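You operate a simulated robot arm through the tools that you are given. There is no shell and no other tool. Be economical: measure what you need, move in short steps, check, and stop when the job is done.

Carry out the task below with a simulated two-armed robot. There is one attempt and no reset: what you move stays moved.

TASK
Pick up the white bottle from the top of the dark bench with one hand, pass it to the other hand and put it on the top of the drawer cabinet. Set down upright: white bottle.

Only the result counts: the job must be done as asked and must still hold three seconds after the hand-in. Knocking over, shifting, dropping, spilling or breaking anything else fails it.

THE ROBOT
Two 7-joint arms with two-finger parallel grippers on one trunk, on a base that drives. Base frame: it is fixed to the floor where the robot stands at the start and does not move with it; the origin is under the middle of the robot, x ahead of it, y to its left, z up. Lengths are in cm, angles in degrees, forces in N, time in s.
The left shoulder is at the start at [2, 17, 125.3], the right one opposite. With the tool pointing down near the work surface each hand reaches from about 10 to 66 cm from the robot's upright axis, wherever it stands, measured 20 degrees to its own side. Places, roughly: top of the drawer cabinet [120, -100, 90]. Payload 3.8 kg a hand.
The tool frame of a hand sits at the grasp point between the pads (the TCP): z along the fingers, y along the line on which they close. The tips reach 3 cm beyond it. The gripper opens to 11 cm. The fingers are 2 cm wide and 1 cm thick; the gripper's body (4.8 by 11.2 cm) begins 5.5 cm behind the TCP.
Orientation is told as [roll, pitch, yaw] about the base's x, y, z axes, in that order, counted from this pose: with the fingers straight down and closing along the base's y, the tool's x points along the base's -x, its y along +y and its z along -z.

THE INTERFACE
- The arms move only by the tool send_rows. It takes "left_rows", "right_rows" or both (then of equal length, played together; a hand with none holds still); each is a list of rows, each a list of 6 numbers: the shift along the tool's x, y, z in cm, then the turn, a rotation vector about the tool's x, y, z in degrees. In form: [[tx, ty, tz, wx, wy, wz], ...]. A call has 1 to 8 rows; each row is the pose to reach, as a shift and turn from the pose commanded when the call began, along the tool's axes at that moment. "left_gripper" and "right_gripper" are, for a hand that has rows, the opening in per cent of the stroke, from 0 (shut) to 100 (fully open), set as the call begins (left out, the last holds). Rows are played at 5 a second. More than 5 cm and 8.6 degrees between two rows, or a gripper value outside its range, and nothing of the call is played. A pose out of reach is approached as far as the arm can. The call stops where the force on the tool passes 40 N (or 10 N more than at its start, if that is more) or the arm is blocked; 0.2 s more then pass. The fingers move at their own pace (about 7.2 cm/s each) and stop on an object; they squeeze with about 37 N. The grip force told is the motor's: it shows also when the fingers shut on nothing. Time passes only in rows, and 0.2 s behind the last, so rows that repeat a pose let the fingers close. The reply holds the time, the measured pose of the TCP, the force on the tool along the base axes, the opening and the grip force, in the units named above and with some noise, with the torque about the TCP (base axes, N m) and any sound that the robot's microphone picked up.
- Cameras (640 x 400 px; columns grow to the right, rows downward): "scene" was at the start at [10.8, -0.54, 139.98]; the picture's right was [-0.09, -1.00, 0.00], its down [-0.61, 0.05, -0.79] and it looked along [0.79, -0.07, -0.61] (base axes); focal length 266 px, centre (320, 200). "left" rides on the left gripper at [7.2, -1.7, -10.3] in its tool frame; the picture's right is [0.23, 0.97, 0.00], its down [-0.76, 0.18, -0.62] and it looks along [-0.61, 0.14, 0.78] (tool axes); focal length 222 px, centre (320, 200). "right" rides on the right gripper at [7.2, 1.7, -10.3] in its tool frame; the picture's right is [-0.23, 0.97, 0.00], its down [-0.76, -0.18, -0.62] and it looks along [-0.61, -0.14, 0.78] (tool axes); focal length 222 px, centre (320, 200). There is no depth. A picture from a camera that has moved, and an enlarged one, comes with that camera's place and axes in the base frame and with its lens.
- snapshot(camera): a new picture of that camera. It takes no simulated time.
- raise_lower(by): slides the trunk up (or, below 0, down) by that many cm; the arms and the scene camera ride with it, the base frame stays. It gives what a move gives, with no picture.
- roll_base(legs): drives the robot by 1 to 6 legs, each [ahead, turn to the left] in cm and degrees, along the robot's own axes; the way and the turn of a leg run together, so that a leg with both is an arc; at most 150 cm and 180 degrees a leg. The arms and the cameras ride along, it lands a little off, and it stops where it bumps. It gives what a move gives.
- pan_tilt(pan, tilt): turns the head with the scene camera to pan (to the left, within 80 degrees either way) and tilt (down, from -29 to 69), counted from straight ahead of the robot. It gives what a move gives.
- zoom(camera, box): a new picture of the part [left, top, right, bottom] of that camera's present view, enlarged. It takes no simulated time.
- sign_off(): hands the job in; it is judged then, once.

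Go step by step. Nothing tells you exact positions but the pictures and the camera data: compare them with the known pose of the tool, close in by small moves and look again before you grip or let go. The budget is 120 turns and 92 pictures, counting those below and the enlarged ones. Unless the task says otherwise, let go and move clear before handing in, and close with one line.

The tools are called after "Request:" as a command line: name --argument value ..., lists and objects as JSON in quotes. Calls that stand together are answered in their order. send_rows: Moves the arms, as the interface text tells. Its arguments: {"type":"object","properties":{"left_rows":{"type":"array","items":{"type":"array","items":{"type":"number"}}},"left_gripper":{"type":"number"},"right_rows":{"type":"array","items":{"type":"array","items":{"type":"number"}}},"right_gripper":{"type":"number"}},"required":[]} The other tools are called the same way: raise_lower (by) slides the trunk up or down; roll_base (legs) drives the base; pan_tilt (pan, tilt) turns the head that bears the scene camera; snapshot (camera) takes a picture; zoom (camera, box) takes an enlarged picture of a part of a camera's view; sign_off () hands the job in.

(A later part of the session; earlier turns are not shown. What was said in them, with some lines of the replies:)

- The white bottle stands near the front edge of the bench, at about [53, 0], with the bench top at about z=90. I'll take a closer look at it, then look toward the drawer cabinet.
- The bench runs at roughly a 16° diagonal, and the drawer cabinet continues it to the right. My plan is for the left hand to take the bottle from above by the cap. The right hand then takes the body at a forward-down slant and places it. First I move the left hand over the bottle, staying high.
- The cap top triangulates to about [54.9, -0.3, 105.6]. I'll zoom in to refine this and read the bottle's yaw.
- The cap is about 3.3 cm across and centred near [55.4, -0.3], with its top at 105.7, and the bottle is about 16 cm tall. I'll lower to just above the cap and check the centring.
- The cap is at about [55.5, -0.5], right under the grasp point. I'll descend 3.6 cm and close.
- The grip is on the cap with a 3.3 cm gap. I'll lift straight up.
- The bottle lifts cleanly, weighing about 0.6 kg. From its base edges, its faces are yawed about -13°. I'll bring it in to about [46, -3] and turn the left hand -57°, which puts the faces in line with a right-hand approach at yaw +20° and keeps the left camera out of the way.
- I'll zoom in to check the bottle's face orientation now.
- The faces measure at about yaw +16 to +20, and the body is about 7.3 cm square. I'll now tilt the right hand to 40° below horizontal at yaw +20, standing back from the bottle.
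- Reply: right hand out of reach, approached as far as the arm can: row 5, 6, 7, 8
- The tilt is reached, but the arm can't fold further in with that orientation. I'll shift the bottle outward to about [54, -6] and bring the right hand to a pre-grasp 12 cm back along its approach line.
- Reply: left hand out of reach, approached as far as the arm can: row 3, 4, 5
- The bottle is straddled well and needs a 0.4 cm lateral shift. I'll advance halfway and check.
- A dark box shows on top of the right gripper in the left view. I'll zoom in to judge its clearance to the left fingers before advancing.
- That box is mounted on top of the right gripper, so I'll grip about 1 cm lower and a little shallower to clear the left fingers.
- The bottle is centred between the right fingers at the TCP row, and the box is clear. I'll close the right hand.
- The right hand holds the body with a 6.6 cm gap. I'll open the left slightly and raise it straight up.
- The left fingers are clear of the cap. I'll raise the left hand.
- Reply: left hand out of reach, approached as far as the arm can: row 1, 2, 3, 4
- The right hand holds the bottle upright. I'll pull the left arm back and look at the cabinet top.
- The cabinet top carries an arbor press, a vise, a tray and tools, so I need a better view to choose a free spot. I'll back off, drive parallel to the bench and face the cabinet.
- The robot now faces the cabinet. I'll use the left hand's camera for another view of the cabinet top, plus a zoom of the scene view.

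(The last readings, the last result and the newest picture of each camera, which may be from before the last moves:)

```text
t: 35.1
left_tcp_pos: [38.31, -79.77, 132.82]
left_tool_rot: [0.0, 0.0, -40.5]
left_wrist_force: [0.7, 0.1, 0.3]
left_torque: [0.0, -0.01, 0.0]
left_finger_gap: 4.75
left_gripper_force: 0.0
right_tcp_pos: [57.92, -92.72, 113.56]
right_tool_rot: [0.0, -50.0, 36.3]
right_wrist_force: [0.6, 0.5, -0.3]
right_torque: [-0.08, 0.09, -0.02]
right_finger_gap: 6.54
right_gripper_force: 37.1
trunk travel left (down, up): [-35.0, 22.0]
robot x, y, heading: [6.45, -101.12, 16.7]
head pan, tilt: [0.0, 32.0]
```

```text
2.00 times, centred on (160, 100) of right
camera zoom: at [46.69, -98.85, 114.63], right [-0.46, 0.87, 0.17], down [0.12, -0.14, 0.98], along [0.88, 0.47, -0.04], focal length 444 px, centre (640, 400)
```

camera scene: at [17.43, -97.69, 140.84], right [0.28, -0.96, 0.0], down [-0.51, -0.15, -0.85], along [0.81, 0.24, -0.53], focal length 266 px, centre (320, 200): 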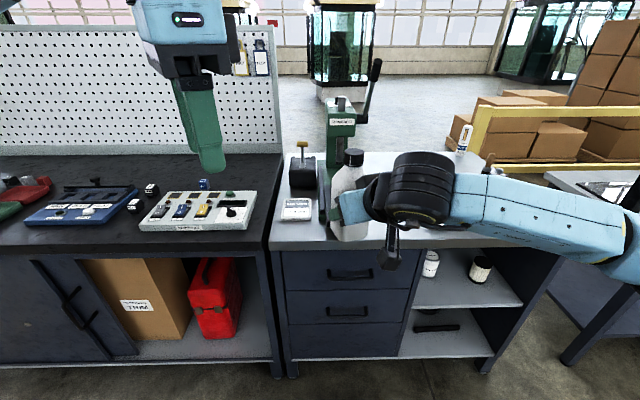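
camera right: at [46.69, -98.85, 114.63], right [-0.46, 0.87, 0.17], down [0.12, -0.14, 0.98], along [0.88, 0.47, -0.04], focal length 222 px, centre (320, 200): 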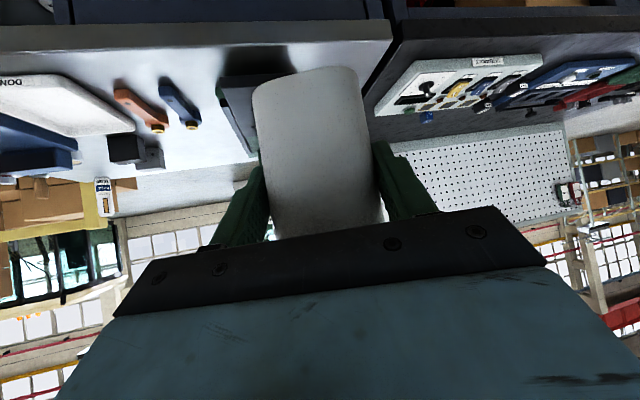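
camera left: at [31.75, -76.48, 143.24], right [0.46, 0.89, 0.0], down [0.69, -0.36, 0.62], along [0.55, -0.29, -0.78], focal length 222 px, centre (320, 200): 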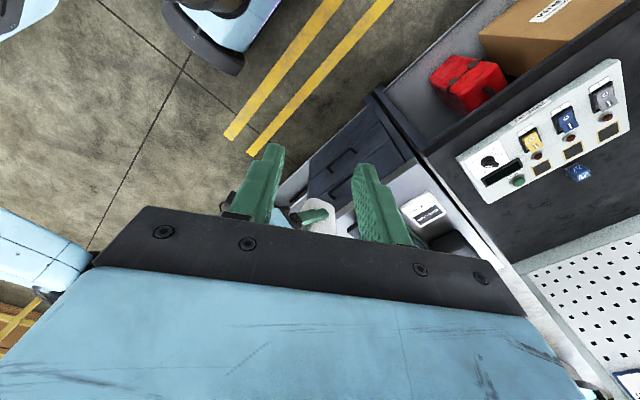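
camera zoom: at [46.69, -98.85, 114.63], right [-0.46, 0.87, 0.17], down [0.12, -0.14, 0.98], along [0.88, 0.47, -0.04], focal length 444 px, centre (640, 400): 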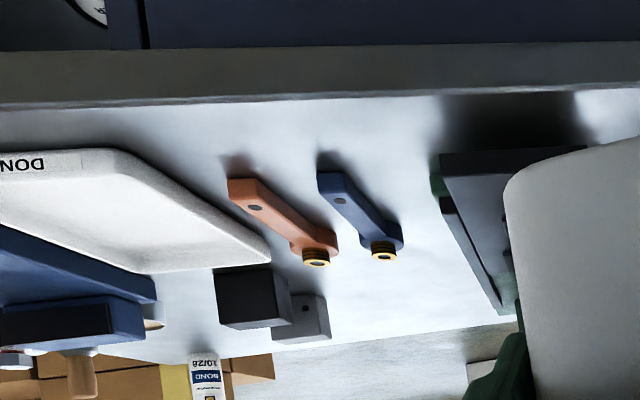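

The middle of the cabinet top, around [114, -97], looks free: behind the blue tool, right of the press, left of the blocks. I need to know how close the base can get, so I'll look down at it.

Request:
pan_tilt --pan 25 --tilt 69

Request:
snapshot --camera "scene"

```text
t: 36.2
left_tcp_pos: [38.42, -79.83, 132.72]
left_tool_rot: [-0.1, -0.1, -40.5]
left_wrist_force: [-0.4, 0.7, 0.1]
left_torque: [-0.03, -0.02, 0.0]
left_finger_gap: 4.73
left_gripper_force: 0.1
right_tcp_pos: [57.91, -92.7, 113.49]
right_tool_rot: [0.0, -50.0, 36.4]
right_wrist_force: [0.1, 0.7, 0.2]
right_torque: [-0.08, 0.09, 0.0]
right_finger_gap: 6.55
right_gripper_force: 36.9
trunk travel left (down, up): [-35.0, 22.0]
robot x, y, heading: [6.02, -100.98, 16.5]
head pan, tilt: [25.0, 68.8]
```

```text
52 pictures are left
camera scene: at [13.03, -96.52, 136.01], right [0.66, -0.75, 0.0], down [-0.7, -0.62, -0.36], along [0.27, 0.24, -0.93], focal length 266 px, centre (320, 200)
```

scene: 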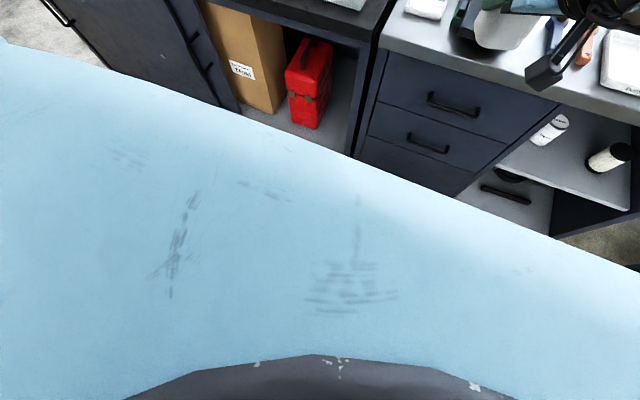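

Request:
zoom --camera "left" --box '[0, 0, 320, 200]'

Request:
pan_tilt --pan 70 --tilt 55

Request:
snapshot --camera "scene"

```text
2.00 times, centred on (160, 100) of left
camera zoom: at [31.75, -76.48, 143.24], right [0.46, 0.89, 0.0], down [0.69, -0.36, 0.62], along [0.55, -0.29, -0.78], focal length 444 px, centre (640, 400)
```

zoom: 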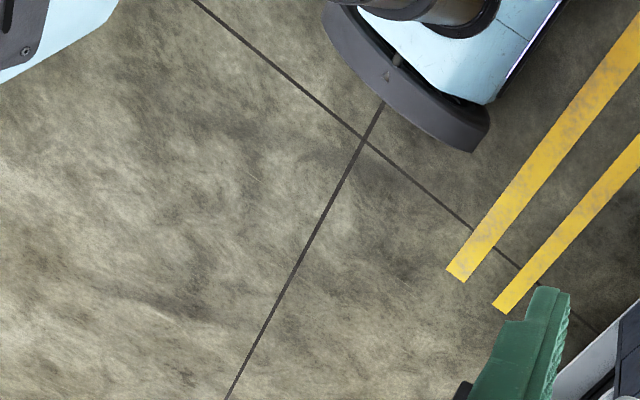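

```text
t: 37.3
left_tcp_pos: [38.38, -79.72, 132.91]
left_tool_rot: [0.0, 0.1, -40.4]
left_wrist_force: [0.3, 0.3, 0.9]
left_torque: [-0.01, -0.02, 0.01]
left_finger_gap: 4.73
left_gripper_force: 0.1
right_tcp_pos: [57.9, -92.81, 113.43]
right_tool_rot: [0.0, -49.9, 36.3]
right_wrist_force: [0.1, 0.4, 0.7]
right_torque: [-0.07, 0.08, -0.05]
right_finger_gap: 6.53
right_gripper_force: 37.2
trunk travel left (down, up): [-35.0, 22.0]
robot x, y, heading: [6.75, -101.49, 16.6]
head pan, tilt: [70.0, 55.0]
```

```text
50 pictures are left
camera scene: at [9.29, -93.02, 137.55], right [1.0, -0.06, 0.0], down [-0.05, -0.82, -0.57], along [0.04, 0.57, -0.82], focal length 266 px, centre (320, 200)
```

scene: 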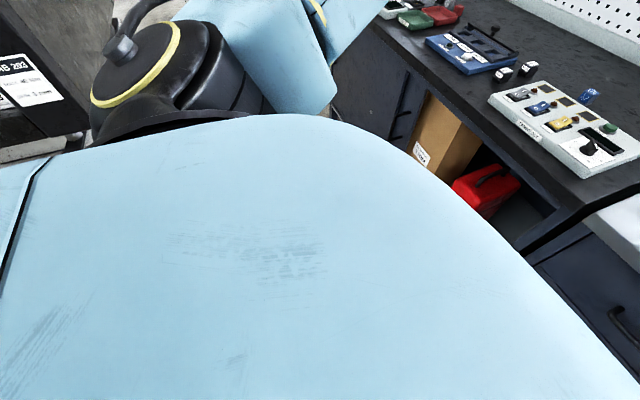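

The base front reaches only about 20 cm ahead of the axis, so I can drive in about 40 cm. First I shift the right hand 20 cm right, squared to the cabinet, to clear the press, and tuck the left hand back.

Request:
send_rows --right_rows '[[0.73, -3.13, -0.87, 2.55, 0, 2.15], [1.46, -6.27, -1.74, 5.1, 0, 4.3], [2.2, -9.4, -2.61, 7.65, 0, 6.45], [2.93, -12.53, -3.48, 10.2, 0, 8.6], [3.66, -15.67, -4.35, 12.75, 0, 10.75], [4.39, -18.8, -5.22, 15.3, 0, 12.9], [4.39, -18.8, -5.22, 15.3, 0, 12.9]]' --left_rows '[[2, -0.7, 0, 0, 0, 0], [4, -1.4, 0, 0, 0, 0], [6, -2.1, 0, 0, 0, 0], [8, -2.8, 0, 0, 0, 0], [10, -3.5, 0, 0, 0, 0], [12.2, -4.1, 0, 0, 0, 0], [12.2, -4.1, 0, 0, 0, 0]]'

Request:
pan_tilt --pan 0 --tilt 32

Request:
snapshot --camera "scene"

Request:
snapshot --camera "right"

```text
t: 38.9
left_tcp_pos: [26.33, -75.05, 132.94]
left_tool_rot: [0.0, 0.0, -40.4]
left_wrist_force: [-0.3, -0.6, 0.1]
left_torque: [0.02, -0.03, 0.0]
left_finger_gap: 4.71
left_gripper_force: 0.0
right_tcp_pos: [63.41, -112.26, 113.29]
right_tool_rot: [0.0, -49.9, 16.3]
right_wrist_force: [-0.6, 0.0, -0.2]
right_torque: [-0.04, 0.11, 0.0]
right_finger_gap: 6.51
right_gripper_force: 36.8
trunk travel left (down, up): [-35.0, 22.0]
robot x, y, heading: [6.83, -101.01, 16.5]
head pan, tilt: [70.0, 55.0]
```

```text
t: 40.3
left_tcp_pos: [26.38, -74.92, 132.85]
left_tool_rot: [0.1, 0.0, -40.5]
left_wrist_force: [0.3, 0.5, -0.3]
left_torque: [0.01, -0.06, -0.01]
left_finger_gap: 4.73
left_gripper_force: 0.1
right_tcp_pos: [63.45, -112.13, 113.27]
right_tool_rot: [0.1, -49.9, 16.3]
right_wrist_force: [0.6, 1.1, -0.2]
right_torque: [-0.05, 0.08, -0.04]
right_finger_gap: 6.55
right_gripper_force: 36.8
trunk travel left (down, up): [-35.0, 22.0]
robot x, y, heading: [6.78, -101.1, 16.4]
head pan, tilt: [0.0, 32.0]
```

```text
49 pictures are left
camera scene: at [17.43, -97.69, 140.84], right [0.28, -0.96, 0.0], down [-0.51, -0.15, -0.85], along [0.81, 0.24, -0.53], focal length 266 px, centre (320, 200)
```

scene: 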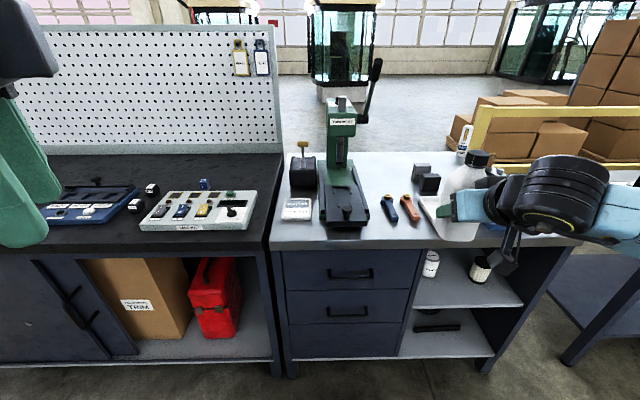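

```text
48 pictures are left
camera right: at [50.85, -114.1, 114.42], right [-0.13, 0.98, 0.17], down [0.06, -0.17, 0.98], along [0.99, 0.14, -0.04], focal length 222 px, centre (320, 200)
```

right: 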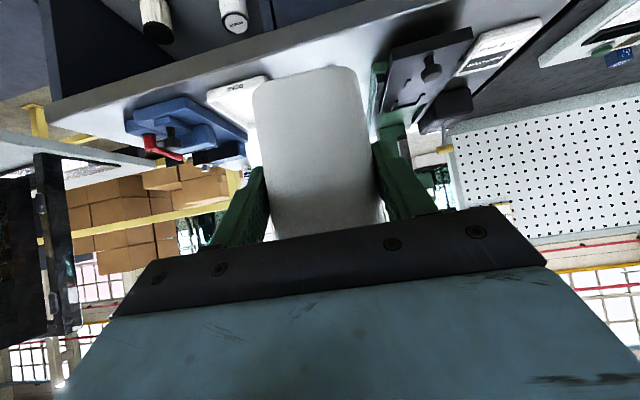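

The view of the cabinet top is clear now, so I'll zoom in to measure.

Request:
zoom --camera "scene" --box '[260, 70, 560, 260]'

```text
2.11 times, centred on (410, 165) of scene
camera zoom: at [17.43, -97.69, 140.84], right [0.28, -0.96, 0.0], down [-0.51, -0.15, -0.85], along [0.81, 0.24, -0.53], focal length 561 px, centre (130, 274)
```

zoom: 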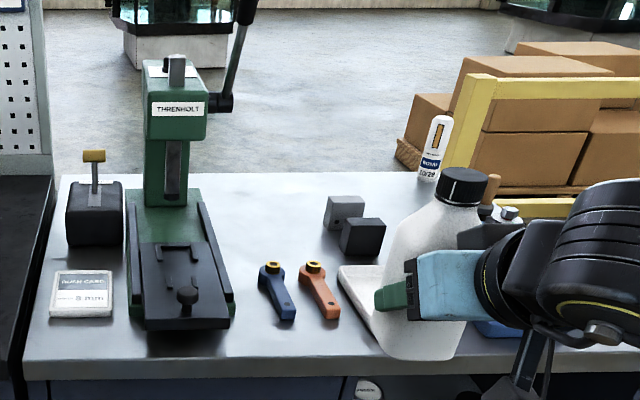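

Measured from the robot axis, the free zone lies between the press (right edge r≈16.5) and the blocks (left edge r≈38.5). I'll aim 40 cm in from the front edge at r≈28. Driving ahead 40 cm now, with the bottle well above everything.

Request:
roll_base --legs '[[25, 0]]'

Request:
roll_base --legs '[[15, 0]]'

Request:
snapshot --camera "scene"

Request:
snapshot --camera "right"

```text
t: 42.1
left_tcp_pos: [49.86, -68.08, 132.96]
left_tool_rot: [0.0, 0.0, -40.6]
left_wrist_force: [0.1, 0.9, -1.6]
left_torque: [-0.04, 0.01, 0.0]
left_finger_gap: 4.75
left_gripper_force: 0.1
right_tcp_pos: [86.85, -105.36, 113.16]
right_tool_rot: [0.1, -50.0, 16.2]
right_wrist_force: [-0.3, -0.4, 0.1]
right_torque: [-0.05, 0.1, -0.01]
right_finger_gap: 6.52
right_gripper_force: 37.4
trunk travel left (down, up): [-35.0, 22.0]
robot x, y, heading: [30.73, -94.23, 16.5]
head pan, tilt: [0.0, 32.0]
```

```text
t: 43.5
left_tcp_pos: [64.01, -64.06, 132.88]
left_tool_rot: [0.0, 0.0, -40.6]
left_wrist_force: [0.2, -0.2, -0.3]
left_torque: [0.0, 0.04, 0.0]
left_finger_gap: 4.73
left_gripper_force: 0.1
right_tcp_pos: [101.21, -101.09, 113.11]
right_tool_rot: [0.1, -49.9, 16.3]
right_wrist_force: [1.1, 0.6, -0.4]
right_torque: [-0.02, 0.09, 0.01]
right_finger_gap: 6.55
right_gripper_force: 37.3
trunk travel left (down, up): [-35.0, 22.0]
robot x, y, heading: [44.44, -89.96, 16.5]
head pan, tilt: [0.0, 32.0]
```

```text
46 pictures are left
camera scene: at [55.23, -86.59, 140.83], right [0.28, -0.96, 0.0], down [-0.51, -0.15, -0.85], along [0.81, 0.24, -0.53], focal length 266 px, centre (320, 200)
```

scene: 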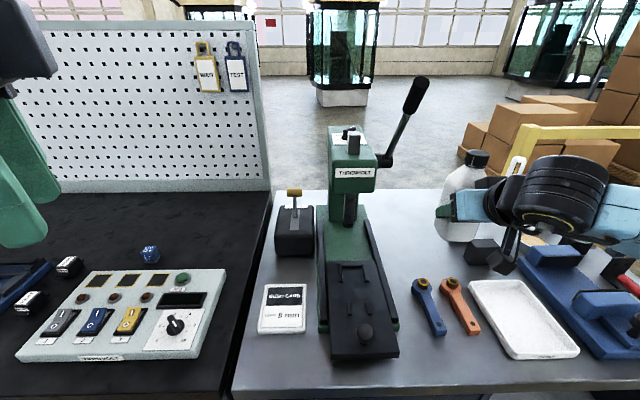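

```text
45 pictures are left
camera right: at [88.6, -103.03, 114.38], right [-0.13, 0.98, 0.17], down [0.06, -0.17, 0.98], along [0.99, 0.14, -0.04], focal length 222 px, centre (320, 200)
```

right: 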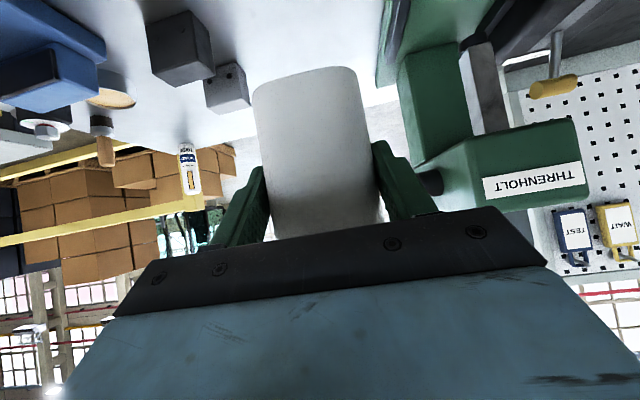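

Everything is consistent. I'll extend the hand 17.5 cm forward at the current height, above the free zone.

Request:
send_rows --right_rows '[[-2.25, -0.2, 2.7, 0, 0, 0], [-4.5, -0.4, 5.4, 0, 0, 0], [-6.75, -0.6, 8.0, 0, 0, 0], [-9, -0.7, 10.7, 0, 0, 0], [-11.25, -0.7, 13.4, 0, 0, 0], [-11.25, -0.7, 13.4, 0, 0, 0]]'

Request:
snapshot --camera "scene"

Request:
snapshot --camera "right"

```text
t: 44.9
left_tcp_pos: [63.96, -64.02, 132.91]
left_tool_rot: [0.0, 0.0, -40.6]
left_wrist_force: [0.1, -0.5, 0.8]
left_torque: [0.01, 0.0, 0.0]
left_finger_gap: 4.71
left_gripper_force: 0.0
right_tcp_pos: [118.13, -97.2, 113.18]
right_tool_rot: [0.0, -49.9, 16.3]
right_wrist_force: [-0.2, 0.3, 0.1]
right_torque: [-0.02, 0.11, -0.01]
right_finger_gap: 6.55
right_gripper_force: 37.2
trunk travel left (down, up): [-35.0, 22.0]
robot x, y, heading: [44.39, -89.95, 16.3]
head pan, tilt: [0.0, 32.0]
```

```text
44 pictures are left
camera scene: at [55.08, -86.68, 140.84], right [0.28, -0.96, 0.0], down [-0.51, -0.15, -0.85], along [0.81, 0.24, -0.53], focal length 266 px, centre (320, 200)
```

scene: 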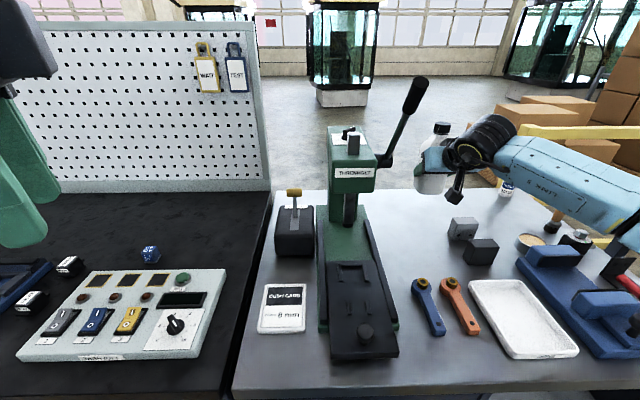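

```text
43 pictures are left
camera right: at [105.58, -99.07, 114.37], right [-0.13, 0.98, 0.17], down [0.06, -0.17, 0.98], along [0.99, 0.14, -0.04], focal length 222 px, centre (320, 200)
```

right: 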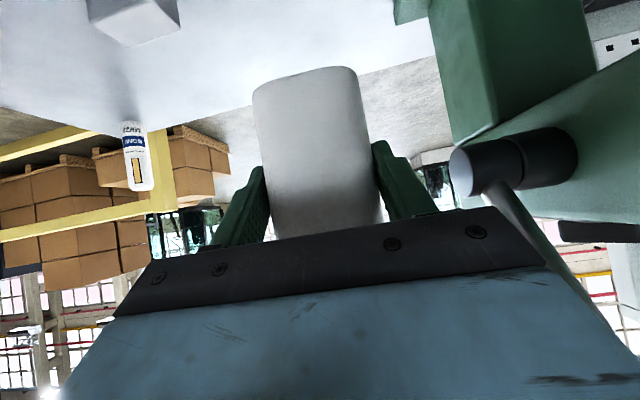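

The free area is confirmed. I'll lower 15 cm and look.

Request:
send_rows --right_rows '[[2.87, 0, 2.41, 0, 0, 0], [5.75, 0, 4.82, 0, 0, 0], [8.6, 0, 7.2, 0, 0, 0], [11.5, 0, 9.65, 0, 0, 0], [11.5, 0, 9.65, 0, 0, 0]]'

Request:
zoom --camera "scene" --box '[360, 100, 560, 260]'

Request:
snapshot --camera "right"

```text
t: 46.1
left_tcp_pos: [63.96, -63.95, 132.97]
left_tool_rot: [0.0, 0.0, -40.6]
left_wrist_force: [0.6, 0.8, 0.3]
left_torque: [0.0, 0.0, 0.0]
left_finger_gap: 4.73
left_gripper_force: 0.1
right_tcp_pos: [118.04, -96.95, 97.97]
right_tool_rot: [0.1, -49.9, 16.2]
right_wrist_force: [0.8, 0.7, 0.1]
right_torque: [-0.04, 0.12, -0.01]
right_finger_gap: 6.53
right_gripper_force: 37.3
trunk travel left (down, up): [-35.0, 22.0]
robot x, y, heading: [44.67, -90.23, 16.4]
head pan, tilt: [0.0, 32.0]
```

```text
2.50 times, centred on (460, 180) of scene
camera zoom: at [55.1, -86.63, 140.84], right [0.28, -0.96, 0.0], down [-0.51, -0.15, -0.85], along [0.81, 0.24, -0.53], focal length 666 px, centre (-30, 250)
```

zoom: 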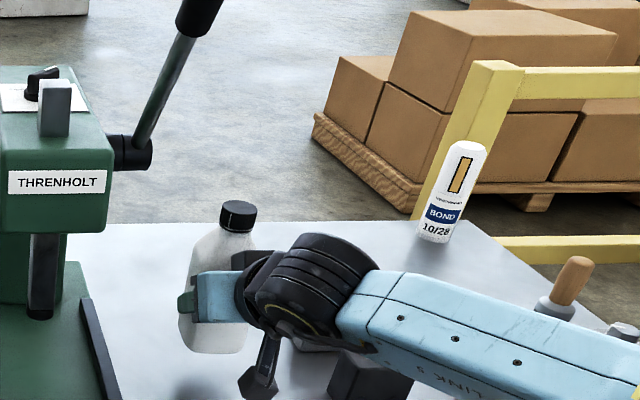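

```text
41 pictures are left
camera right: at [105.5, -98.88, 99.26], right [-0.13, 0.98, 0.17], down [0.06, -0.17, 0.98], along [0.99, 0.14, -0.04], focal length 222 px, centre (320, 200)
```

right: 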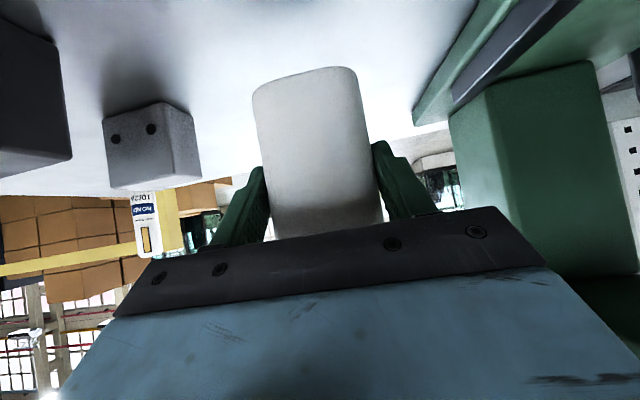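

The bottle has about 3.5 cm to go, with clear space around it. I'll lower 2.5 cm, then make fine steps watching the force.

Request:
send_rows --right_rows '[[0.96, 0, 0.8, 0, 0, 0], [1.84, 0, 1.54, 0, 0, 0], [1.84, 0, 1.54, 0, 0, 0]]'

Request:
send_rows --right_rows '[[0.23, 0, 0.19, 0, 0, 0], [0.46, 0, 0.38, 0, 0, 0], [0.46, 0, 0.38, 0, 0, 0]]'

Request:
snapshot --camera "scene"

```text
t: 46.9
left_tcp_pos: [63.89, -63.79, 132.98]
left_tool_rot: [0.1, 0.0, -40.6]
left_wrist_force: [-0.2, -0.6, -0.7]
left_torque: [0.01, 0.0, 0.02]
left_finger_gap: 4.71
left_gripper_force: 0.0
right_tcp_pos: [118.08, -96.95, 95.75]
right_tool_rot: [0.1, -49.9, 16.4]
right_wrist_force: [1.0, -0.1, -0.5]
right_torque: [-0.02, 0.09, 0.0]
right_finger_gap: 6.5
right_gripper_force: 36.5
trunk travel left (down, up): [-35.0, 22.0]
robot x, y, heading: [44.27, -89.77, 16.2]
head pan, tilt: [0.0, 32.0]
```

```text
t: 47.7
left_tcp_pos: [64.04, -63.87, 132.92]
left_tool_rot: [0.0, -0.1, -40.6]
left_wrist_force: [0.2, -0.5, -0.1]
left_torque: [0.03, 0.01, -0.01]
left_finger_gap: 4.73
left_gripper_force: 0.0
right_tcp_pos: [118.03, -96.77, 95.19]
right_tool_rot: [0.1, -49.9, 16.2]
right_wrist_force: [0.4, 0.9, 0.1]
right_torque: [0.02, 0.1, -0.02]
right_finger_gap: 6.53
right_gripper_force: 37.2
trunk travel left (down, up): [-35.0, 22.0]
robot x, y, heading: [44.42, -90.4, 16.6]
head pan, tilt: [0.0, 32.0]
```

```text
40 pictures are left
camera scene: at [55.13, -86.62, 140.84], right [0.28, -0.96, 0.0], down [-0.51, -0.15, -0.85], along [0.81, 0.24, -0.53], focal length 266 px, centre (320, 200)
```

scene: 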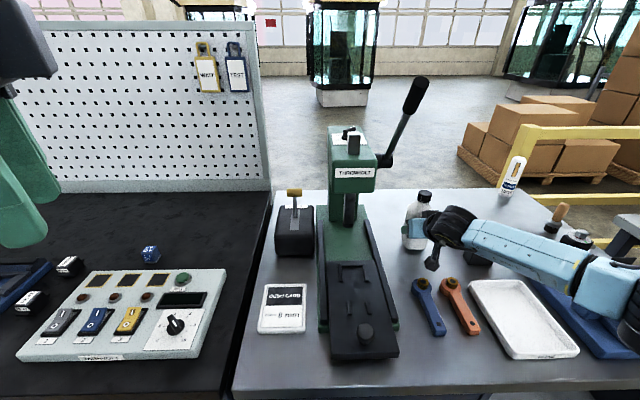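

The bottle is not in contact yet. Before going lower I want to check the forearm's clearance over the vise.

Request:
pan_tilt --pan -35 --tilt 45

Request:
snapshot --camera "scene"

```text
t: 48.7
left_tcp_pos: [64.01, -63.98, 132.96]
left_tool_rot: [0.0, 0.0, -40.5]
left_wrist_force: [-0.4, 0.3, 0.5]
left_torque: [-0.01, -0.01, 0.0]
left_finger_gap: 4.76
left_gripper_force: 0.1
right_tcp_pos: [118.03, -96.93, 95.23]
right_tool_rot: [0.0, -49.9, 16.3]
right_wrist_force: [0.1, 1.2, 0.2]
right_torque: [-0.01, 0.09, 0.05]
right_finger_gap: 6.55
right_gripper_force: 37.2
trunk travel left (down, up): [-35.0, 22.0]
robot x, y, heading: [44.27, -89.98, 16.0]
head pan, tilt: [-35.0, 45.0]
```

```text
39 pictures are left
camera scene: at [54.25, -91.74, 138.89], right [-0.32, -0.95, 0.0], down [-0.67, 0.23, -0.71], along [0.67, -0.23, -0.71], focal length 266 px, centre (320, 200)
```

scene: 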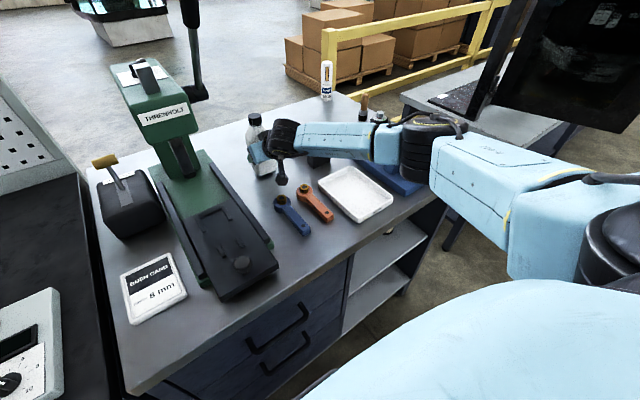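

Request:
zoom --camera "scene" --box '[230, 70, 480, 230]'

Request:
snapshot --camera "left"

```text
2.50 times, centred on (355, 150) of scene
camera zoom: at [54.25, -91.74, 138.89], right [-0.32, -0.95, 0.0], down [-0.67, 0.23, -0.71], along [0.67, -0.23, -0.71], focal length 666 px, centre (232, 325)
```

zoom: 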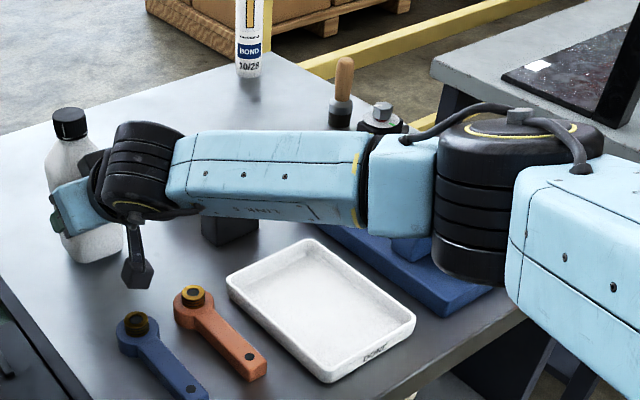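

```text
37 pictures are left
camera left: at [57.38, -60.67, 143.39], right [0.46, 0.89, 0.0], down [0.69, -0.36, 0.62], along [0.55, -0.29, -0.78], focal length 222 px, centre (320, 200)
```

left: 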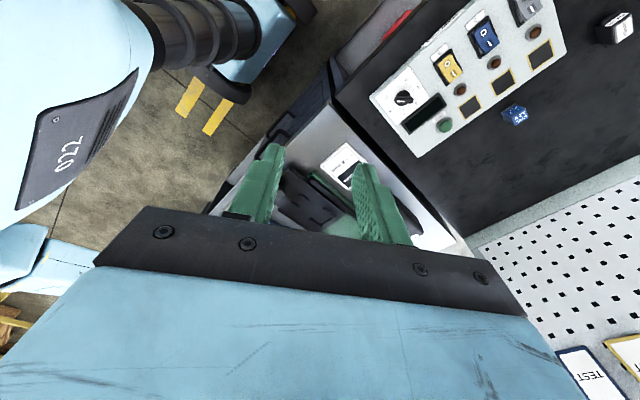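

The elbow and forearm are well above the vise and blocks. I'll continue with fine lowering steps until contact.

Request:
send_rows --right_rows '[[0.15, 0, 0.13, 0, 0, 0], [0.31, 0, 0.26, 0, 0, 0], [0.31, 0, 0.26, 0, 0, 0]]'

Request:
send_rows --right_rows '[[0.12, 0, 0.1, 0, 0, 0], [0.23, 0, 0.19, 0, 0, 0], [0.23, 0, 0.19, 0, 0, 0]]'

Request:
zoom --camera "scene" --box '[200, 90, 360, 210]'

```text
t: 49.5
left_tcp_pos: [63.97, -64.0, 132.88]
left_tool_rot: [-0.1, 0.1, -40.7]
left_wrist_force: [-0.2, -0.7, -0.4]
left_torque: [0.0, 0.01, 0.03]
left_finger_gap: 4.75
left_gripper_force: 0.0
right_tcp_pos: [118.11, -96.89, 94.72]
right_tool_rot: [-0.1, -49.8, 16.3]
right_wrist_force: [-0.3, 0.3, -0.3]
right_torque: [-0.07, 0.13, -0.01]
right_finger_gap: 6.53
right_gripper_force: 37.2
trunk travel left (down, up): [-35.0, 22.0]
robot x, y, heading: [44.62, -89.95, 16.4]
head pan, tilt: [-35.0, 45.0]
```

```text
t: 50.3
left_tcp_pos: [63.89, -64.07, 132.96]
left_tool_rot: [0.0, 0.0, -40.6]
left_wrist_force: [-0.1, 0.4, 0.4]
left_torque: [-0.03, -0.02, -0.03]
left_finger_gap: 4.73
left_gripper_force: 0.1
right_tcp_pos: [118.07, -96.91, 94.42]
right_tool_rot: [0.0, -49.9, 16.3]
right_wrist_force: [0.6, -0.2, 0.2]
right_torque: [-0.02, 0.09, -0.01]
right_finger_gap: 6.55
right_gripper_force: 37.0
trunk travel left (down, up): [-35.0, 22.0]
robot x, y, heading: [44.66, -90.23, 16.4]
head pan, tilt: [-35.0, 45.0]
```

```text
3.33 times, centred on (280, 150) of scene
camera zoom: at [54.24, -91.75, 138.89], right [-0.32, -0.95, 0.0], down [-0.67, 0.23, -0.71], along [0.67, -0.23, -0.71], focal length 888 px, centre (453, 367)
```

zoom: 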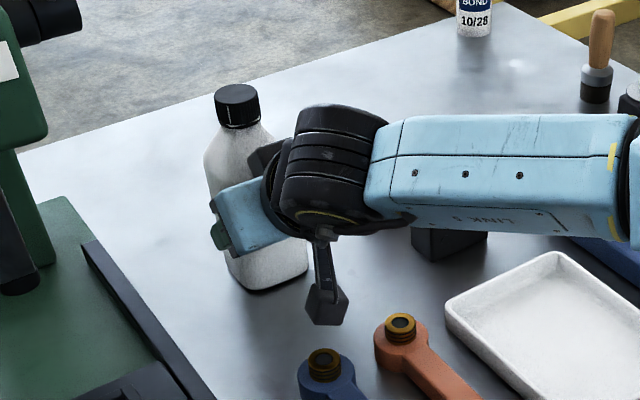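

The bottle is very close to the surface but not touching yet. Continuing down.

Request:
send_rows --right_rows '[[0.15, 0, 0.13, 0, 0, 0], [0.23, 0, 0.19, 0, 0, 0], [0.23, 0, 0.19, 0, 0, 0]]'

Request:
send_rows --right_rows '[[0.15, 0, 0.13, 0, 0, 0], [0.15, 0, 0.13, 0, 0, 0]]'

```text
t: 51.1
left_tcp_pos: [63.83, -64.01, 132.98]
left_tool_rot: [0.0, 0.0, -40.6]
left_wrist_force: [0.2, -0.4, -0.1]
left_torque: [-0.02, 0.0, -0.02]
left_finger_gap: 4.73
left_gripper_force: 0.0
right_tcp_pos: [118.02, -96.96, 94.46]
right_tool_rot: [0.1, -50.1, 16.2]
right_wrist_force: [1.4, -2.4, 4.2]
right_torque: [-0.21, -0.14, -0.02]
right_finger_gap: 6.54
right_gripper_force: 37.2
trunk travel left (down, up): [-35.0, 22.0]
robot x, y, heading: [44.85, -90.5, 16.6]
head pan, tilt: [-35.0, 45.0]
```

```text
t: 51.7
left_tcp_pos: [63.83, -63.96, 132.94]
left_tool_rot: [0.0, 0.0, -40.6]
left_wrist_force: [0.3, 0.0, 0.4]
left_torque: [0.0, -0.02, -0.04]
left_finger_gap: 4.73
left_gripper_force: 0.0
right_tcp_pos: [118.13, -96.91, 94.26]
right_tool_rot: [0.1, -50.4, 16.2]
right_wrist_force: [4.5, -1.0, 14.6]
right_torque: [-0.34, -0.19, 0.08]
right_finger_gap: 6.54
right_gripper_force: 37.0
trunk travel left (down, up): [-35.0, 22.0]
robot x, y, heading: [44.48, -90.08, 16.3]
head pan, tilt: [-35.0, 45.0]
```

The bottle is in firm contact with the top. I'll release.

Request:
send_rows --right_rows '[[0, 0, 0, 0, 0, 0], [0, 0, 0, 0, 0, 0], [0, 0, 0, 0, 0, 0], [0, 0, 0, 0, 0, 0]]' --right_gripper 88

Request:
snapshot --camera "right"

Request:
zoom --camera "scene" --box '[200, 90, 360, 210]'

```text
t: 52.7
left_tcp_pos: [63.85, -63.94, 132.97]
left_tool_rot: [0.0, 0.0, -40.6]
left_wrist_force: [0.2, -0.7, -0.1]
left_torque: [-0.03, 0.02, 0.0]
left_finger_gap: 4.73
left_gripper_force: 0.0
right_tcp_pos: [118.06, -96.86, 94.14]
right_tool_rot: [0.0, -49.8, 16.3]
right_wrist_force: [-0.2, -0.4, -1.1]
right_torque: [-0.02, -0.01, 0.02]
right_finger_gap: 9.68
right_gripper_force: 0.0
trunk travel left (down, up): [-35.0, 22.0]
robot x, y, heading: [44.35, -90.05, 16.5]
head pan, tilt: [-35.0, 45.0]
```

```text
35 pictures are left
camera right: at [105.39, -98.85, 95.24], right [-0.13, 0.98, 0.17], down [0.06, -0.17, 0.98], along [0.99, 0.14, -0.04], focal length 222 px, centre (320, 200)
```

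right: 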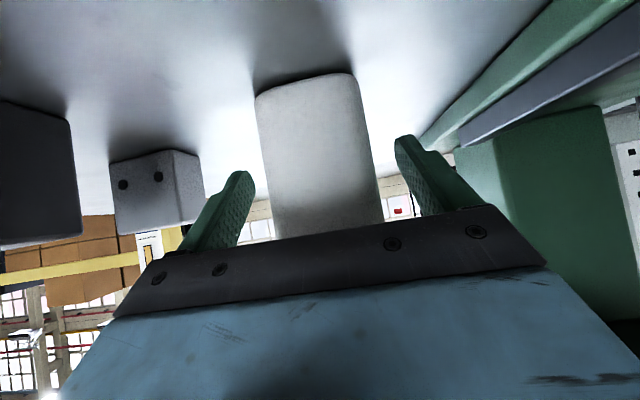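

```text
3.33 times, centred on (280, 150) of scene
camera zoom: at [54.18, -91.74, 138.9], right [-0.32, -0.95, 0.0], down [-0.67, 0.23, -0.71], along [0.67, -0.23, -0.71], focal length 888 px, centre (453, 367)
```

zoom: 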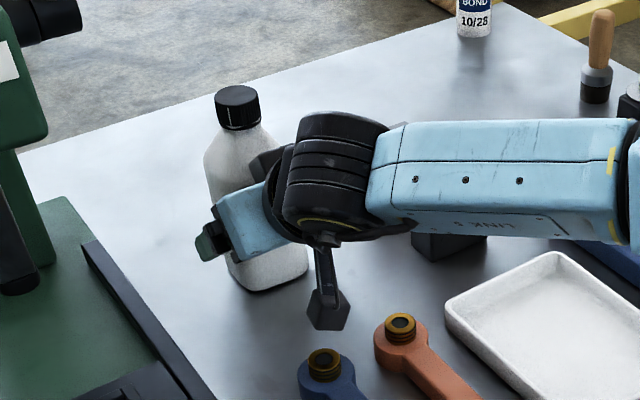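

The bottle stands free. I'll retreat straight back along the fingers.

Request:
send_rows --right_rows '[[0, 0, -1.5, 0, 0, 0], [0, 0, -4, 0, 0, 0], [0, 0, -8, 0, 0, 0], [0, 0, -12, 0, 0, 0], [-2, 0, -15, 0, 0, 0], [-4, 0, -17, 0, 0, 0]]'

Request:
pan_tilt --pan -20 --tilt 35

Request:
snapshot --camera "scene"

Request:
snapshot --camera "right"

```text
t: 54.1
left_tcp_pos: [63.95, -63.86, 133.08]
left_tool_rot: [0.0, 0.0, -40.7]
left_wrist_force: [-0.3, 0.1, 0.7]
left_torque: [0.02, -0.01, -0.01]
left_finger_gap: 4.73
left_gripper_force: 0.2
right_tcp_pos: [107.93, -99.9, 108.2]
right_tool_rot: [-0.1, -49.9, 16.3]
right_wrist_force: [-0.2, -0.7, 0.6]
right_torque: [0.01, 0.02, 0.0]
right_finger_gap: 9.69
right_gripper_force: 0.0
trunk travel left (down, up): [-35.0, 22.0]
robot x, y, heading: [44.32, -89.96, 16.6]
head pan, tilt: [-35.0, 45.0]
```

```text
t: 54.9
left_tcp_pos: [63.9, -63.98, 132.94]
left_tool_rot: [0.1, 0.1, -40.5]
left_wrist_force: [0.8, -0.5, 0.6]
left_torque: [0.03, -0.02, 0.01]
left_finger_gap: 4.73
left_gripper_force: 0.0
right_tcp_pos: [108.01, -99.86, 108.04]
right_tool_rot: [0.0, -49.9, 16.3]
right_wrist_force: [0.6, -0.7, 0.1]
right_torque: [0.01, 0.01, 0.0]
right_finger_gap: 9.69
right_gripper_force: 0.1
trunk travel left (down, up): [-35.0, 22.0]
robot x, y, heading: [44.67, -89.93, 16.5]
head pan, tilt: [-20.0, 35.0]
```

```text
33 pictures are left
camera scene: at [55.26, -89.71, 140.37], right [-0.06, -1.0, 0.0], down [-0.57, 0.04, -0.82], along [0.82, -0.05, -0.57], focal length 266 px, centre (320, 200)
```

scene: 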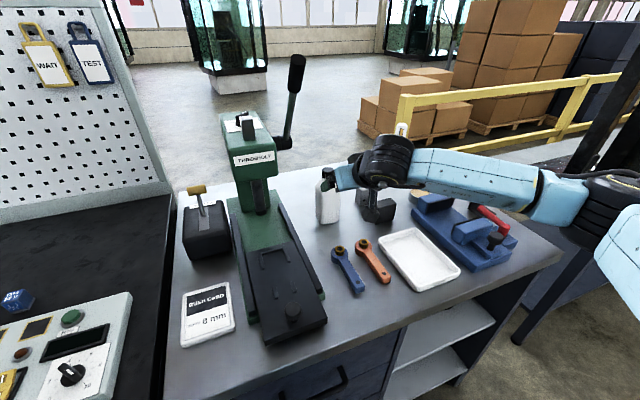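

```text
32 pictures are left
camera right: at [95.38, -101.78, 109.3], right [-0.13, 0.98, 0.17], down [0.06, -0.17, 0.98], along [0.99, 0.14, -0.04], focal length 222 px, centre (320, 200)
```

right: 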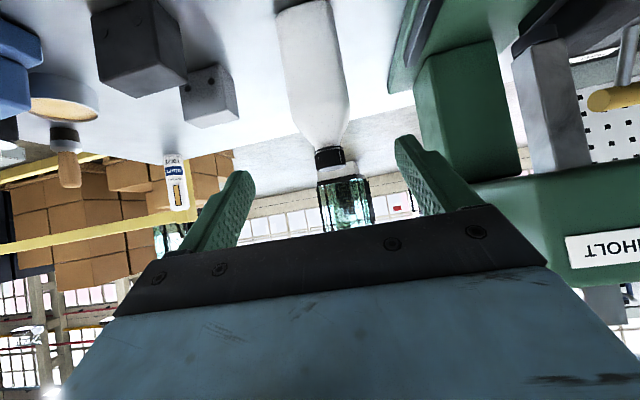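

The bottle stands upright on the cabinet and the hand is off it. I'll raise the hand a little, back away and do a last check.

Request:
send_rows --right_rows '[[-3, 0, -2.6, 0, 0, 0], [-4.6, 0, -3.9, 0, 0, 0], [-4.6, 0, -3.9, 0, 0, 0]]'

Request:
roll_base --legs '[[-25, 0]]'

Request:
snapshot --camera "scene"

```text
t: 55.7
left_tcp_pos: [63.95, -64.01, 132.91]
left_tool_rot: [0.0, -0.1, -40.6]
left_wrist_force: [-0.7, 0.1, 0.5]
left_torque: [-0.01, 0.0, -0.02]
left_finger_gap: 4.72
left_gripper_force: 0.1
right_tcp_pos: [108.23, -99.72, 114.23]
right_tool_rot: [0.1, -49.9, 16.3]
right_wrist_force: [0.3, 0.2, 0.0]
right_torque: [-0.01, 0.0, 0.0]
right_finger_gap: 9.67
right_gripper_force: 0.1
trunk travel left (down, up): [-35.0, 22.0]
robot x, y, heading: [44.34, -90.57, 16.3]
head pan, tilt: [-20.0, 35.0]
```

```text
t: 57.5
left_tcp_pos: [40.35, -71.09, 132.99]
left_tool_rot: [0.0, 0.0, -41.1]
left_wrist_force: [-0.7, 0.0, 0.6]
left_torque: [0.04, -0.02, 0.0]
left_finger_gap: 4.71
left_gripper_force: 0.1
right_tcp_pos: [84.25, -107.31, 114.2]
right_tool_rot: [-0.1, -49.9, 15.8]
right_wrist_force: [-0.3, 0.1, -0.2]
right_torque: [-0.04, -0.04, 0.0]
right_finger_gap: 9.68
right_gripper_force: 0.1
trunk travel left (down, up): [-35.0, 22.0]
robot x, y, heading: [20.8, -96.94, 15.9]
head pan, tilt: [-20.0, 35.0]
```

```text
31 pictures are left
camera scene: at [31.39, -96.7, 140.38], right [-0.07, -1.0, 0.0], down [-0.57, 0.04, -0.82], along [0.82, -0.06, -0.57], focal length 266 px, centre (320, 200)
```

scene: 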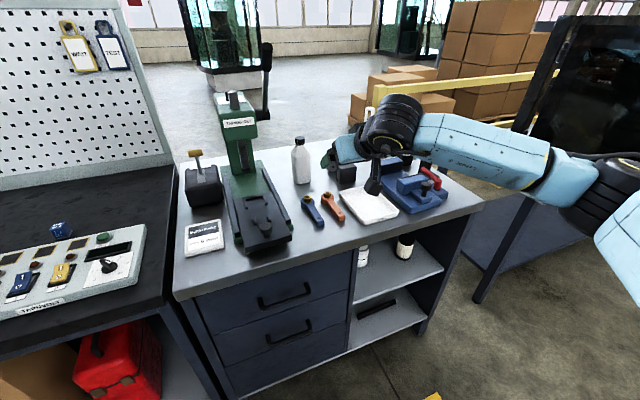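

The bottle stands upright on the cabinet top and nothing around it has moved, so I'm handing in.

Request:
sign_off

```text
The job is handed in.
```

The left hand picked the white bottle off the bench and passed it to the right hand, which set it down upright in a clear spot on top of the drawer cabinet; nothing else was disturbed.
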